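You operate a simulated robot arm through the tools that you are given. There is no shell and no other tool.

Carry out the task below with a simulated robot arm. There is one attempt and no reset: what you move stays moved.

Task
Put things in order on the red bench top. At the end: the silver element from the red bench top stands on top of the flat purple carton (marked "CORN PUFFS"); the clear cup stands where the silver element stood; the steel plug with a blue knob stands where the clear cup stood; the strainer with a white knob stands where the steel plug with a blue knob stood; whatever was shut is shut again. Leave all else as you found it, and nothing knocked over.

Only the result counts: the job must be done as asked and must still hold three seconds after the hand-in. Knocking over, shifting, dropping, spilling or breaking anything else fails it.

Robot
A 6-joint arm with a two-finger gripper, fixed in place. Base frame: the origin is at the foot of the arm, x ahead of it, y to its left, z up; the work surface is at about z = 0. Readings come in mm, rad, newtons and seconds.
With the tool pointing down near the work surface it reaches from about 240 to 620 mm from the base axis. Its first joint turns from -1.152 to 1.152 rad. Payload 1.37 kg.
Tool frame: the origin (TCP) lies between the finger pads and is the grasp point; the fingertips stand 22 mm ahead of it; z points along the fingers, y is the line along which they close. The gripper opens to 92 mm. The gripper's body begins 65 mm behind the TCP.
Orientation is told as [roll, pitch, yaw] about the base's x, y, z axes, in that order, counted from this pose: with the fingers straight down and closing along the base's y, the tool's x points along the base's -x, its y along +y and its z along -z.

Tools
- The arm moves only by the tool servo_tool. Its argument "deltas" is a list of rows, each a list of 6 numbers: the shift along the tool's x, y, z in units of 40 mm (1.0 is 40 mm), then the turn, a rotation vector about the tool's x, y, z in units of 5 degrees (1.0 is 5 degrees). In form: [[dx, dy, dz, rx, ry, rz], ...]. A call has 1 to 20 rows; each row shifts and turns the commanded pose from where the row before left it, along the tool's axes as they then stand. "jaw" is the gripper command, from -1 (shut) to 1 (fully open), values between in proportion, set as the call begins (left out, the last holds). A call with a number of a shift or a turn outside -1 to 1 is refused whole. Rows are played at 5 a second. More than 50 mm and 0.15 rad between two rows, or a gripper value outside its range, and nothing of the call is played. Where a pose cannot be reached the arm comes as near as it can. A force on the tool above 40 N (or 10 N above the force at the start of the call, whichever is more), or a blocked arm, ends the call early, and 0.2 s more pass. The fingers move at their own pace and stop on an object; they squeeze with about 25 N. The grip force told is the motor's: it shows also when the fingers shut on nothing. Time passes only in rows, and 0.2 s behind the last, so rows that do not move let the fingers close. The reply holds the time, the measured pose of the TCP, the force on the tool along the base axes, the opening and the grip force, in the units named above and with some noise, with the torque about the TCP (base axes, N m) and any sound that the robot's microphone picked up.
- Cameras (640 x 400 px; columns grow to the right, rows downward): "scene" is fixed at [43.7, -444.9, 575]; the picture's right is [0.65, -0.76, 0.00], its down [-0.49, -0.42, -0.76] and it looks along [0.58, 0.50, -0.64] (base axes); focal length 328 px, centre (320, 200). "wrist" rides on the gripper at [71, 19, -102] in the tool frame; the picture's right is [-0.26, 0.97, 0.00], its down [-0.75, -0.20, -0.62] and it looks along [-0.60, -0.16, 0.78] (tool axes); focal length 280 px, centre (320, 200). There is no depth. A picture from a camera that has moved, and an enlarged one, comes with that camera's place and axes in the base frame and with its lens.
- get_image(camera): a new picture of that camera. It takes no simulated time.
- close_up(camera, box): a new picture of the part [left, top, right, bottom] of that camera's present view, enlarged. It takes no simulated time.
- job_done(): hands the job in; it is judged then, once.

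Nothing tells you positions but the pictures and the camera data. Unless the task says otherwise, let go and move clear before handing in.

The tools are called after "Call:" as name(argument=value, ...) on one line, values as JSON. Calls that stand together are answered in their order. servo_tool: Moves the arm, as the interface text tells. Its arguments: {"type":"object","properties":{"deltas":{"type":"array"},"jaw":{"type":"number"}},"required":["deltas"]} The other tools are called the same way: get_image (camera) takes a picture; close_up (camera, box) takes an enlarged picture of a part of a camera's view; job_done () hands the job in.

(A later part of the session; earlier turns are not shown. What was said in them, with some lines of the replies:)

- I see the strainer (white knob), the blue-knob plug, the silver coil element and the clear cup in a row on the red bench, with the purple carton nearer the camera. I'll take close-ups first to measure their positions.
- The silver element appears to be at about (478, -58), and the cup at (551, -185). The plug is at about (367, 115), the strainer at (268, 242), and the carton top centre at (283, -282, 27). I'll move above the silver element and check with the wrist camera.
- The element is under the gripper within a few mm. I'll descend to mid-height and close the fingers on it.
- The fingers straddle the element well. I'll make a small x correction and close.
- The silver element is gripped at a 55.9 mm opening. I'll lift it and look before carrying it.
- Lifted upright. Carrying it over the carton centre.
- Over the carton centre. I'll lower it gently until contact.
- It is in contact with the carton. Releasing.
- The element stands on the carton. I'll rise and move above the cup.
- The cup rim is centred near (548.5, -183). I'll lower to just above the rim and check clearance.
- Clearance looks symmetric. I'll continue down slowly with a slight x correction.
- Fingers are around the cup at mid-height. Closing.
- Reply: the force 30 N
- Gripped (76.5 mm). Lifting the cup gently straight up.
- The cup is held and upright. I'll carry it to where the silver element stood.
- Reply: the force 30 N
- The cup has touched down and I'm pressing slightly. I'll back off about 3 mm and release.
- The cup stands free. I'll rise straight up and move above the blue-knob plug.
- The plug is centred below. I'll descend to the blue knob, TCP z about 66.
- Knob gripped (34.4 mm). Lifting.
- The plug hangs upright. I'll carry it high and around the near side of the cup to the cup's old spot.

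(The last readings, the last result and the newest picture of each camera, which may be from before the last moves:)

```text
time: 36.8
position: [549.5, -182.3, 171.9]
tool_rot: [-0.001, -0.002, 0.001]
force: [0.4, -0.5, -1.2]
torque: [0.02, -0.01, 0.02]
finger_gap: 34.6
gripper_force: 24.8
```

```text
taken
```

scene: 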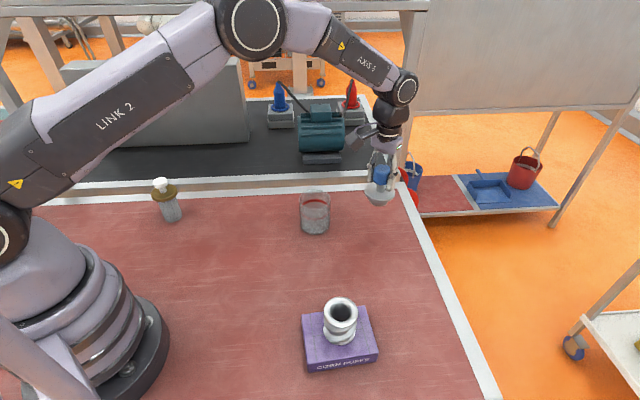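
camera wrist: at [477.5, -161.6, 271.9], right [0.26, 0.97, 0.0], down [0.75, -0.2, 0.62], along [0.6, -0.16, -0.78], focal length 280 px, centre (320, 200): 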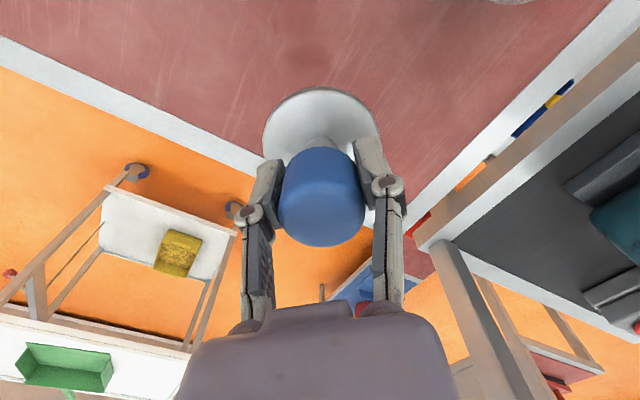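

Over the cup's old spot. Lowering.

Call:
servo_tool(deltas=[[0.02, -0.01, 0.6, 0, 0, 0], [0, 0, 0.7, 0, 0, 0], [0, 0, 0.6, 0, 0, 0], [0, 0, 0.4, 0, 0, 0], [0, 0, 0.1, 0, 0, 0], [0, 0, 0, 0, 0, 0]])

Call:
close_up(camera="scene", box=[280, 130, 440, 250])

```text
time: 38.2
position: [548.4, -182.0, 75.0]
tool_rot: [-0.002, -0.001, 0.001]
force: [0.1, 0.0, -2.5]
torque: [0.01, -0.04, 0.0]
finger_gap: 34.6
gripper_force: 24.7
```

```text
3.33 times, centred on (360, 190) of scene
camera zoom: at [43.7, -444.9, 575.0], right [0.65, -0.76, 0.0], down [-0.49, -0.42, -0.76], along [0.58, 0.5, -0.64], focal length 1093 px, centre (187, 233)
```

zoom: 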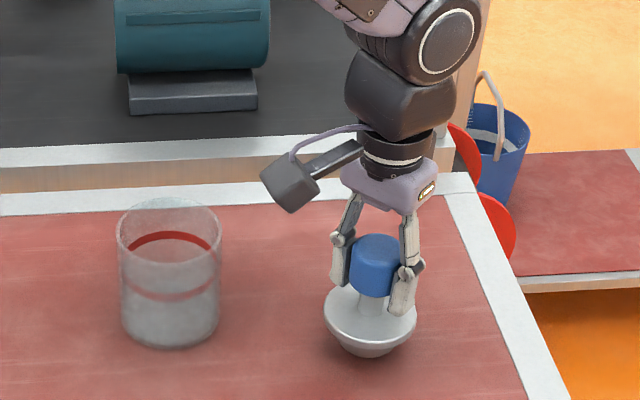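

Call:
servo_tool(deltas=[[0, 0, 0.1, 0, 0, 0], [0, 0, 0.05, 0, 0, 0], [0, 0, 0, 0, 0, 0]])

```text
time: 39.0
position: [548.6, -182.2, 68.7]
tool_rot: [0.001, 0.0, 0.0]
force: [-0.3, 0.7, -2.9]
torque: [0.03, 0.01, 0.01]
finger_gap: 34.3
gripper_force: 25.0
```

Call:
servo_tool(deltas=[[0, 0, 0.025, 0, 0, 0], [0, 0, 0.025, 0, 0, 0], [0, 0, 0, 0, 0, 0]])

```text
time: 39.8
position: [548.9, -181.3, 65.8]
tool_rot: [0.0, 0.0, 0.0]
force: [-2.3, 0.9, 4.9]
torque: [0.04, 0.13, 0.0]
finger_gap: 34.7
gripper_force: 25.2
```

Contact with the bench (about 5 N up). Releasing the plug.

Call:
servo_tool(deltas=[[0, 0, 0, 0, 0, 0], [0, 0, 0, 0, 0, 0], [0, 0, 0, 0, 0, 0], [0, 0, 0, 0, 0, 0], [0, 0, 0, 0, 0, 0]], jaw=1)

Call:
get_image(camera="wrist")

Call:
close_up(camera="scene", box=[280, 130, 440, 250])

```text
time: 41.0
position: [547.9, -182.5, 66.4]
tool_rot: [0.001, 0.001, 0.0]
force: [-0.8, 0.2, 0.3]
torque: [0.0, 0.02, -0.01]
finger_gap: 92.1
gripper_force: 0.1
```

```text
taken
camera wrist: at [476.1, -162.1, 167.6], right [0.26, 0.97, 0.0], down [0.75, -0.2, 0.63], along [0.6, -0.16, -0.78], focal length 280 px, centre (320, 200)
```

wrist: 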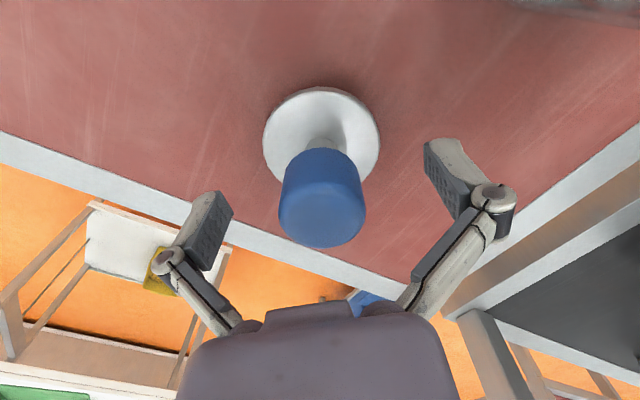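

```text
3.33 times, centred on (360, 190) of scene
camera zoom: at [43.7, -444.9, 575.0], right [0.65, -0.76, 0.0], down [-0.49, -0.42, -0.76], along [0.58, 0.5, -0.64], focal length 1093 px, centre (187, 233)
```

zoom: 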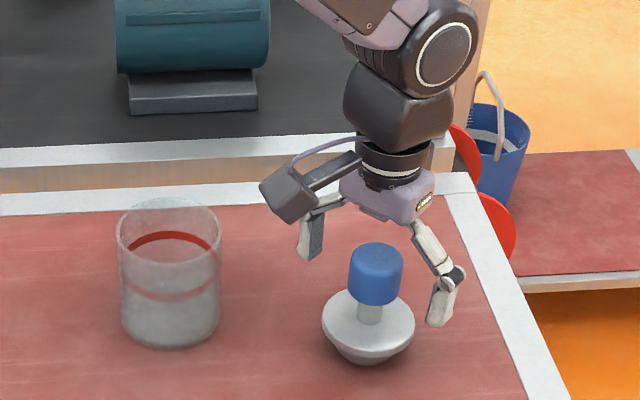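

The plug stands at the cup's spot. I'll rise and travel to above the strainer.

Call:
servo_tool(deltas=[[0, 0, -0.4, 0, 0, 0], [0, 0, -0.8, 0, 0, 0], [0, 0, -0.95, 0, 0, 0], [0, 0, -0.95, 0, 0, 0], [0.5, 0.758, 0, 0, 0, 0], [0.5, 0.758, 0, 0, 0, 0], [0.5, 0.758, 0, 0, 0, 0], [0.5, 0.758, 0, 0, 0, 0], [0.5, 0.758, 0, 0, 0, 0], [0.5, 0.758, 0, 0, 0, 0], [0.5, 0.758, 0, 0, 0, 0], [0.5, 0.758, 0, 0, 0, 0], [0.5, 0.758, 0, 0, 0, 0], [0.5, 0.758, 0, 0, 0, 0], [0.5, 0.758, 0, 0, 0, 0], [0.5, 0.758, 0, 0, 0, 0], [0.5, 0.758, 0, 0, 0, 0], [0.5, 0.758, 0, 0, 0, 0], [0, 0, 0, 0, 0, 0], [0, 0, 0, 0, 0, 0]])

Call:
get_image(camera="wrist")

Call:
get_image(camera="scene")

Call:
close_up(camera="wrist", box=[240, 20, 400, 180])

```text
time: 45.2
position: [267.8, 242.4, 191.1]
tool_rot: [0.0, 0.001, 0.0]
force: [-0.2, -0.2, -0.3]
torque: [0.0, 0.01, -0.04]
finger_gap: 92.1
gripper_force: 0.1
```

```text
taken
camera wrist: at [196.3, 262.3, 291.0], right [0.26, 0.96, 0.0], down [0.75, -0.2, 0.62], along [0.6, -0.16, -0.78], focal length 280 px, centre (320, 200)
```

wrist: 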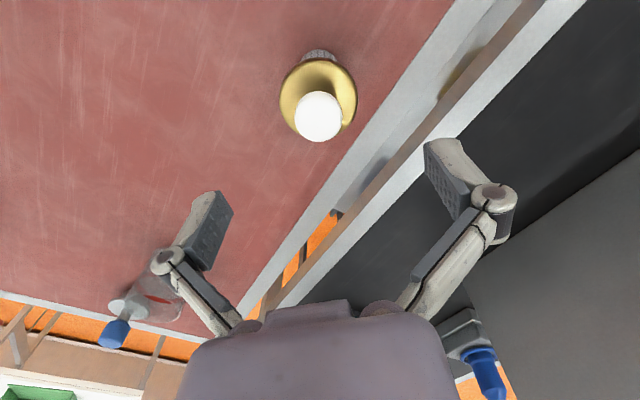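

```text
taken
```

scene: 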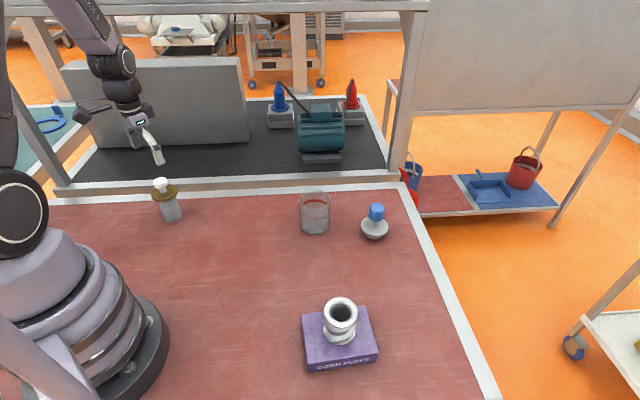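

```text
2.50 times, centred on (320, 100) of wrist
camera zoom: at [196.3, 262.3, 291.0], right [0.26, 0.96, 0.0], down [0.75, -0.2, 0.62], along [0.6, -0.16, -0.78], focal length 701 px, centre (320, 450)
```

zoom: 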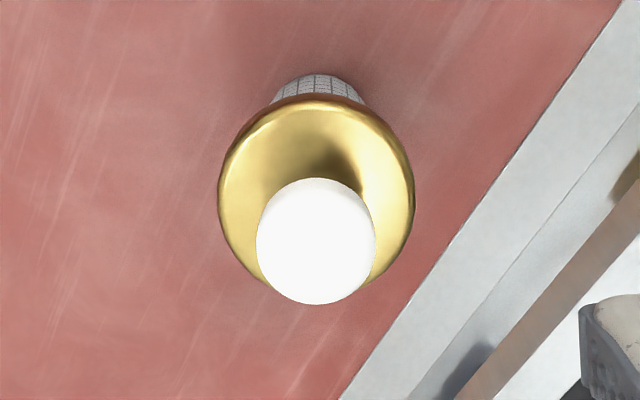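

The white knob top is at about (266, 242.5, 112), with the gold flange near z 78. I'll descend so the pads surround the knob with the tips just above the flange.

Call:
servo_tool(deltas=[[0.04, 0, 0.6, 0, 0, 0], [0, 0, 0.7, 0, 0, 0], [0, 0, 0.6, 0, 0, 0], [0, 0, 0.1, 0, 0, 0], [0, 0, 0, 0, 0, 0]])

Call:
get_image(camera="wrist")

Call:
close_up(camera="scene", box=[110, 130, 230, 240])

```text
time: 46.4
position: [266.1, 241.5, 110.3]
tool_rot: [-0.001, 0.0, 0.0]
force: [0.0, -0.1, -0.2]
torque: [0.0, 0.02, 0.0]
finger_gap: 92.3
gripper_force: 0.1
```

```text
taken
camera wrist: at [194.7, 261.5, 211.5], right [0.26, 0.97, 0.0], down [0.75, -0.2, 0.62], along [0.6, -0.16, -0.78], focal length 280 px, centre (320, 200)
```

wrist: 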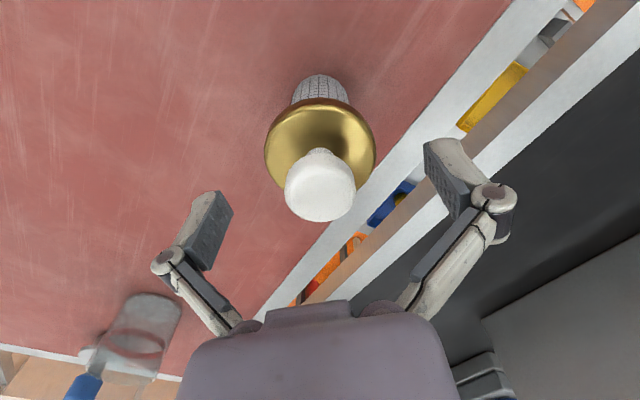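

```text
3.64 times, centred on (170, 185) of scene
camera zoom: at [43.7, -444.9, 575.0], right [0.65, -0.76, 0.0], down [-0.49, -0.42, -0.76], along [0.58, 0.5, -0.64], focal length 1192 px, centre (866, 254)
```

zoom: 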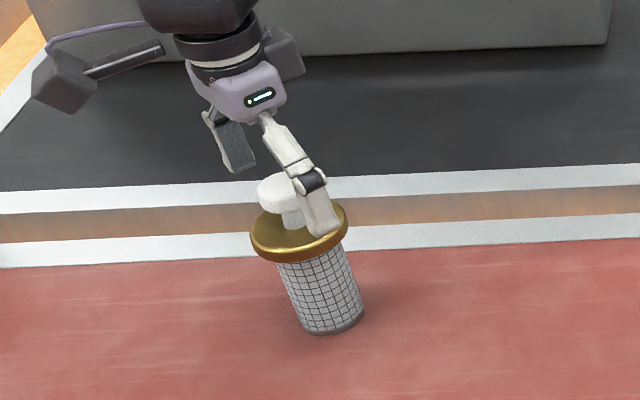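

Alignment is good. Lowering 2 mm and closing on the knob.

Call:
servo_tool(deltas=[[0, 0, 0.05, 0, 0, 0], [0, 0, 0, 0, 0, 0]])

Call:
servo_tool(deltas=[[0, 0, 0, 0, 0, 0], [0, 0, 0, 0, 0, 0], [0, 0, 0, 0, 0, 0], [0, 0, 0, 0, 0, 0], [0, 0, 0, 0, 0, 0], [0, 0, 0, 0, 0, 0]], jaw=-1)

Call:
get_image(camera="wrist")

Call:
close_up(camera="scene", box=[110, 130, 230, 240])

```text
time: 47.0
position: [267.0, 241.7, 108.4]
tool_rot: [0.0, 0.0, 0.001]
force: [0.4, 0.6, -0.2]
torque: [-0.03, 0.03, -0.01]
finger_gap: 92.0
gripper_force: 0.1
```

```text
time: 48.4
position: [266.0, 241.2, 108.8]
tool_rot: [-0.001, -0.002, 0.0]
force: [-1.7, -1.7, 7.1]
torque: [-0.02, 0.05, 0.01]
finger_gap: 29.9
gripper_force: 24.9
```

```text
taken
camera wrist: at [194.8, 261.7, 209.9], right [0.26, 0.97, 0.0], down [0.75, -0.2, 0.63], along [0.6, -0.16, -0.78], focal length 280 px, centre (320, 200)
```

wrist: 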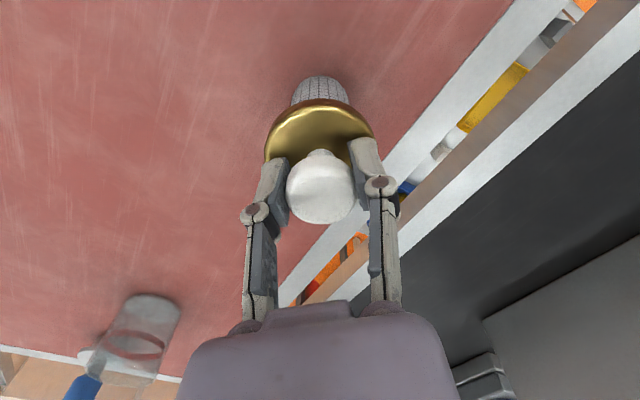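

```text
3.64 times, centred on (170, 185) of scene
camera zoom: at [43.6, -445.0, 575.0], right [0.65, -0.76, 0.0], down [-0.49, -0.42, -0.76], along [0.58, 0.5, -0.64], focal length 1192 px, centre (866, 254)
```

zoom: 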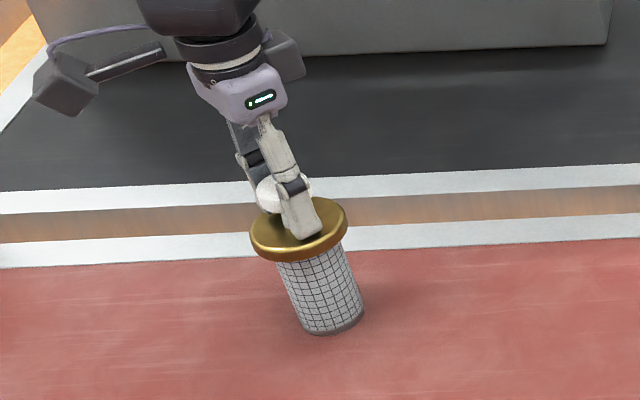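

Knob gripped (29.9 mm). I'll lift only slightly to see whether the whole strainer comes up or just a lid.

Call:
servo_tool(deltas=[[0, 0, -0.1, 0, 0, 0], [0, 0, -0.15, 0, 0, 0], [0, 0, 0, 0, 0, 0]])

Call:
close_up(camera="scene", box=[110, 130, 230, 240])

```text
time: 49.2
position: [265.3, 240.7, 117.8]
tool_rot: [0.0, 0.001, 0.0]
force: [-0.4, -0.7, -2.4]
torque: [-0.01, -0.02, -0.01]
finger_gap: 29.7
gripper_force: 25.1
```

```text
3.64 times, centred on (170, 185) of scene
camera zoom: at [43.7, -444.9, 575.0], right [0.65, -0.76, 0.0], down [-0.49, -0.42, -0.76], along [0.58, 0.5, -0.64], focal length 1192 px, centre (866, 254)
```

zoom: 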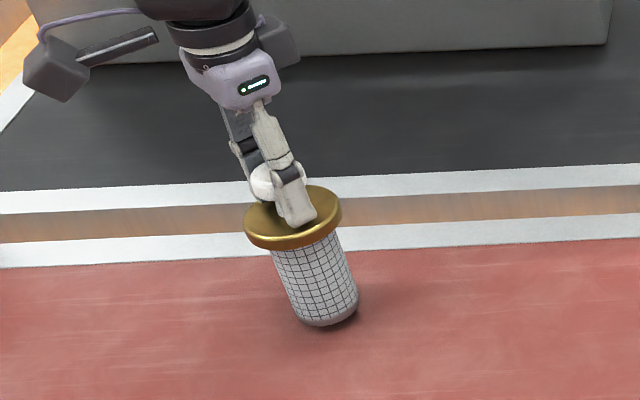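

The whole strainer comes up. I'll carry it to the plug's old spot.

Call:
servo_tool(deltas=[[0, 0, -0.4, 0, 0, 0], [0, 0, -0.5, 0, 0, 0], [-0.2, -0.26, 0, 0, 0, 0], [-0.41, -0.53, 0, 0, 0, 0], [-0.41, -0.53, 0, 0, 0, 0], [-0.41, -0.53, 0, 0, 0, 0], [-0.41, -0.53, 0, 0, 0, 0], [-0.41, -0.53, 0, 0, 0, 0], [-0.238, -0.26, 0, 0, 0, 0], [0, 0, 0, 0, 0, 0], [0, 0, 0, 0, 0, 0]])

Call:
get_image(camera="wrist")

Call:
get_image(camera="scene")

```text
time: 51.6
position: [365.8, 114.7, 154.0]
tool_rot: [-0.001, 0.0, 0.001]
force: [0.1, -0.1, -1.8]
torque: [0.0, -0.02, -0.03]
finger_gap: 29.9
gripper_force: 25.2
```

```text
taken
camera wrist: at [293.6, 134.9, 256.0], right [0.26, 0.97, 0.0], down [0.75, -0.2, 0.62], along [0.6, -0.16, -0.78], focal length 280 px, centre (320, 200)
```

wrist: 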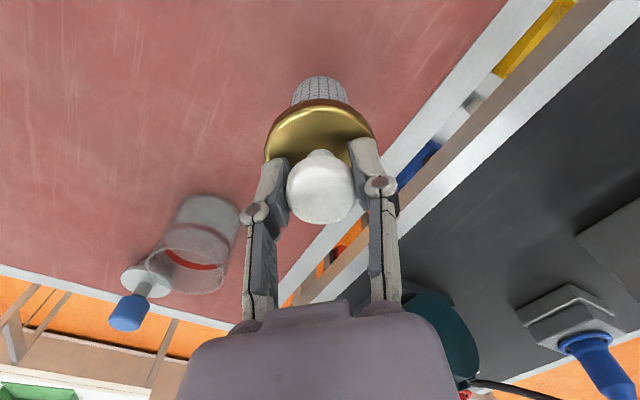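

```text
taken
```

scene: 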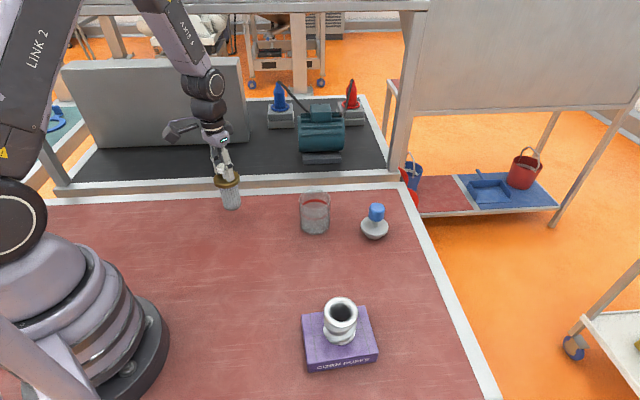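

Call:
servo_tool(deltas=[[0, 0, 0.35, 0, 0, 0], [0, 0, 0.35, 0, 0, 0], [0, 0, 0.25, 0, 0, 0], [0, 0, 0.1, 0, 0, 0], [0, 0, 0, 0, 0, 0]])

Call:
close_up(camera="scene", box=[140, 140, 270, 240])

```text
time: 52.8
position: [365.0, 114.5, 112.2]
tool_rot: [-0.001, 0.001, 0.0]
force: [0.2, -0.6, -0.9]
torque: [-0.02, -0.01, -0.02]
finger_gap: 29.9
gripper_force: 25.5
```

```text
4.00 times, centred on (205, 190) of scene
camera zoom: at [43.7, -444.9, 575.0], right [0.65, -0.76, 0.0], down [-0.49, -0.42, -0.76], along [0.58, 0.5, -0.64], focal length 1312 px, centre (780, 240)
```

zoom: 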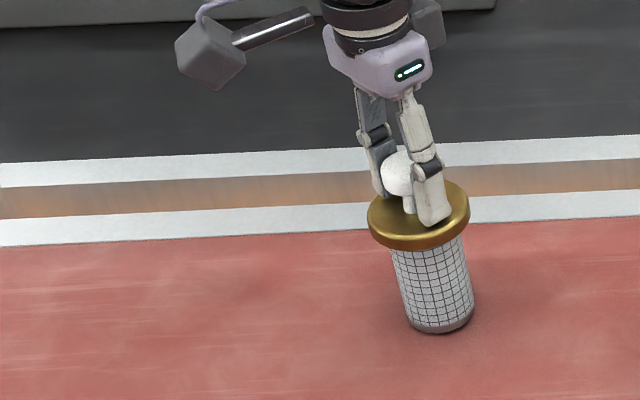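

Call:
servo_tool(deltas=[[0, 0, 0.05, 0, 0, 0], [0, 0, 0.025, 0, 0, 0], [0, 0, 0, 0, 0, 0]])

```text
time: 53.6
position: [364.8, 115.7, 109.5]
tool_rot: [0.0, -0.001, 0.0]
force: [0.1, 0.7, -1.2]
torque: [0.02, 0.01, -0.02]
finger_gap: 30.1
gripper_force: 24.2
```

Call:
servo_tool(deltas=[[0, 0, 0.025, 0, 0, 0], [0, 0, 0.015, 0, 0, 0], [0, 0, 0, 0, 0, 0]])

```text
time: 54.4
position: [366.6, 115.2, 108.7]
tool_rot: [-0.001, -0.001, -0.001]
force: [-2.9, -2.6, 16.4]
torque: [-0.02, 0.13, 0.0]
finger_gap: 30.0
gripper_force: 24.9
```

Contact with the bench; I'll back off about 1 mm and release.

Call:
servo_tool(deltas=[[0, 0, -0.025, 0, 0, 0], [0, 0, 0, 0, 0, 0]])

Call:
servo_tool(deltas=[[0, 0, 0, 0, 0, 0], [0, 0, 0, 0, 0, 0], [0, 0, 0, 0, 0, 0], [0, 0, 0, 0, 0, 0], [0, 0, 0, 0, 0, 0]], jaw=1)

Call:
close_up(camera="scene", box=[140, 140, 270, 240])

Call:
get_image(camera="wrist")

```text
time: 55.0
position: [365.5, 115.6, 108.6]
tool_rot: [-0.001, 0.001, -0.001]
force: [0.3, -0.7, -1.9]
torque: [-0.02, 0.0, -0.01]
finger_gap: 29.8
gripper_force: 24.6
```

```text
time: 56.2
position: [365.4, 115.3, 109.0]
tool_rot: [-0.001, 0.0, -0.001]
force: [0.4, -0.3, 0.6]
torque: [-0.02, 0.0, -0.03]
finger_gap: 92.0
gripper_force: 0.1
```

```text
4.00 times, centred on (205, 190) of scene
camera zoom: at [43.7, -444.9, 575.0], right [0.65, -0.76, 0.0], down [-0.49, -0.42, -0.76], along [0.58, 0.5, -0.64], focal length 1312 px, centre (780, 240)
```

zoom: 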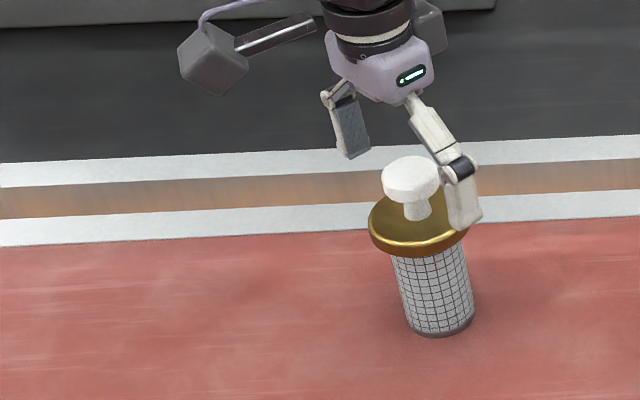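

```text
taken
camera wrist: at [293.9, 135.5, 210.0], right [0.26, 0.97, 0.0], down [0.75, -0.2, 0.62], along [0.6, -0.16, -0.78], focal length 280 px, centre (320, 200)
```

wrist: 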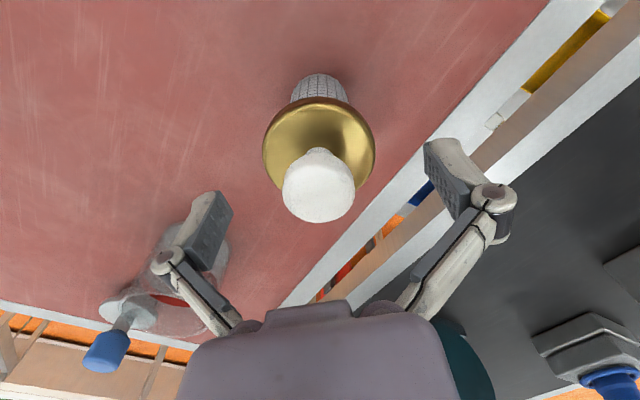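

The strainer is free and standing. I'll rise clear and check the whole scene.

Call:
servo_tool(deltas=[[0, 0, -0.5, 0, 0, 0], [0, 0, -0.8, 0, 0, 0], [0, 0, -0.8, 0, 0, 0], [0, 0, -0.8, 0, 0, 0], [0, 0, -0.8, 0, 0, 0], [0.1, -0.8, 0, 0, 0, 0], [0.1, -0.8, 0, 0, 0, 0], [0.1, -0.8, 0, 0, 0, 0], [0, 0, 0, 0, 0, 0], [0, 0, 0, 0, 0, 0]])

Call:
get_image(camera="scene")

Call:
close_up(camera="scene", box=[200, 160, 420, 380])

```text
time: 58.4
position: [353.3, 18.6, 257.7]
tool_rot: [0.0, -0.001, 0.0]
force: [0.5, -0.4, -0.3]
torque: [-0.01, -0.04, 0.01]
finger_gap: 91.9
gripper_force: 0.1
```

```text
taken
```

scene: 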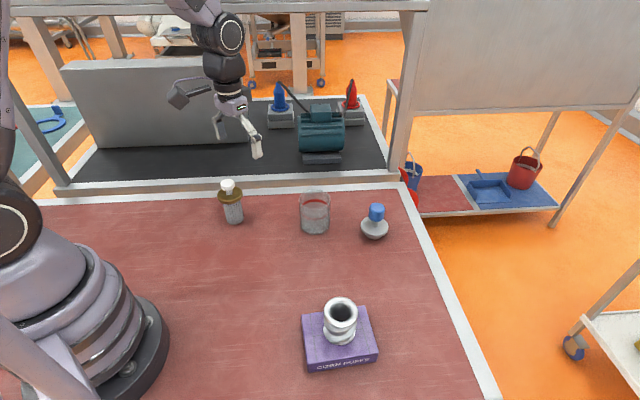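

```text
1.82 times, centred on (310, 270) of scene
camera zoom: at [43.7, -445.0, 575.0], right [0.65, -0.76, 0.0], down [-0.49, -0.42, -0.76], along [0.58, 0.5, -0.64], focal length 596 px, centre (338, 73)
```

zoom: 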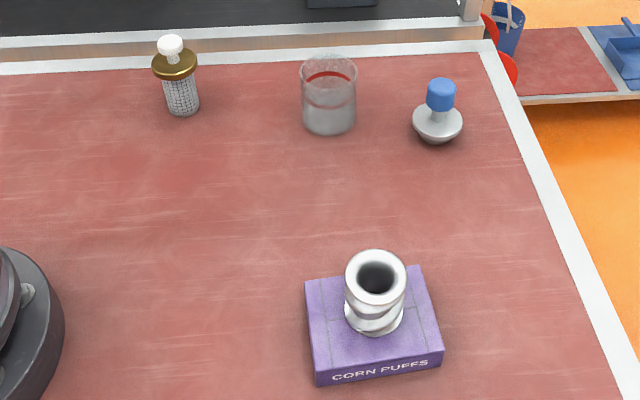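

All four items stand in their required places, and the carton and the rest of the scene look unchanged. The arm is clear, so I'm handing in.

Call:
job_done()

```text
The job is handed in.
```

I moved all four items and handed in the job. In the last picture before hand-in, everything was standing upright with the arm clear. The hand-in reply gave no verdict, so I don't know how it was judged.

| Item | Where it stands now |
|---|---|
| Silver element | On top of the purple "CORN PUFFS" carton, close to its centre |
| Clear cup | Where the silver element stood |
| Steel plug with blue knob | Where the clear cup stood |
| Strainer with white knob | Where the plug stood |

By the camera measurements, the cup, plug and strainer are each within a few millimetres of the old spots. The carton did not visibly shift. I opened nothing, so there was nothing to shut again.

While setting the cup down I pressed it onto the bench with about 29 N for a moment, then backed off before letting go. It showed no damage in the pictures afterwards.
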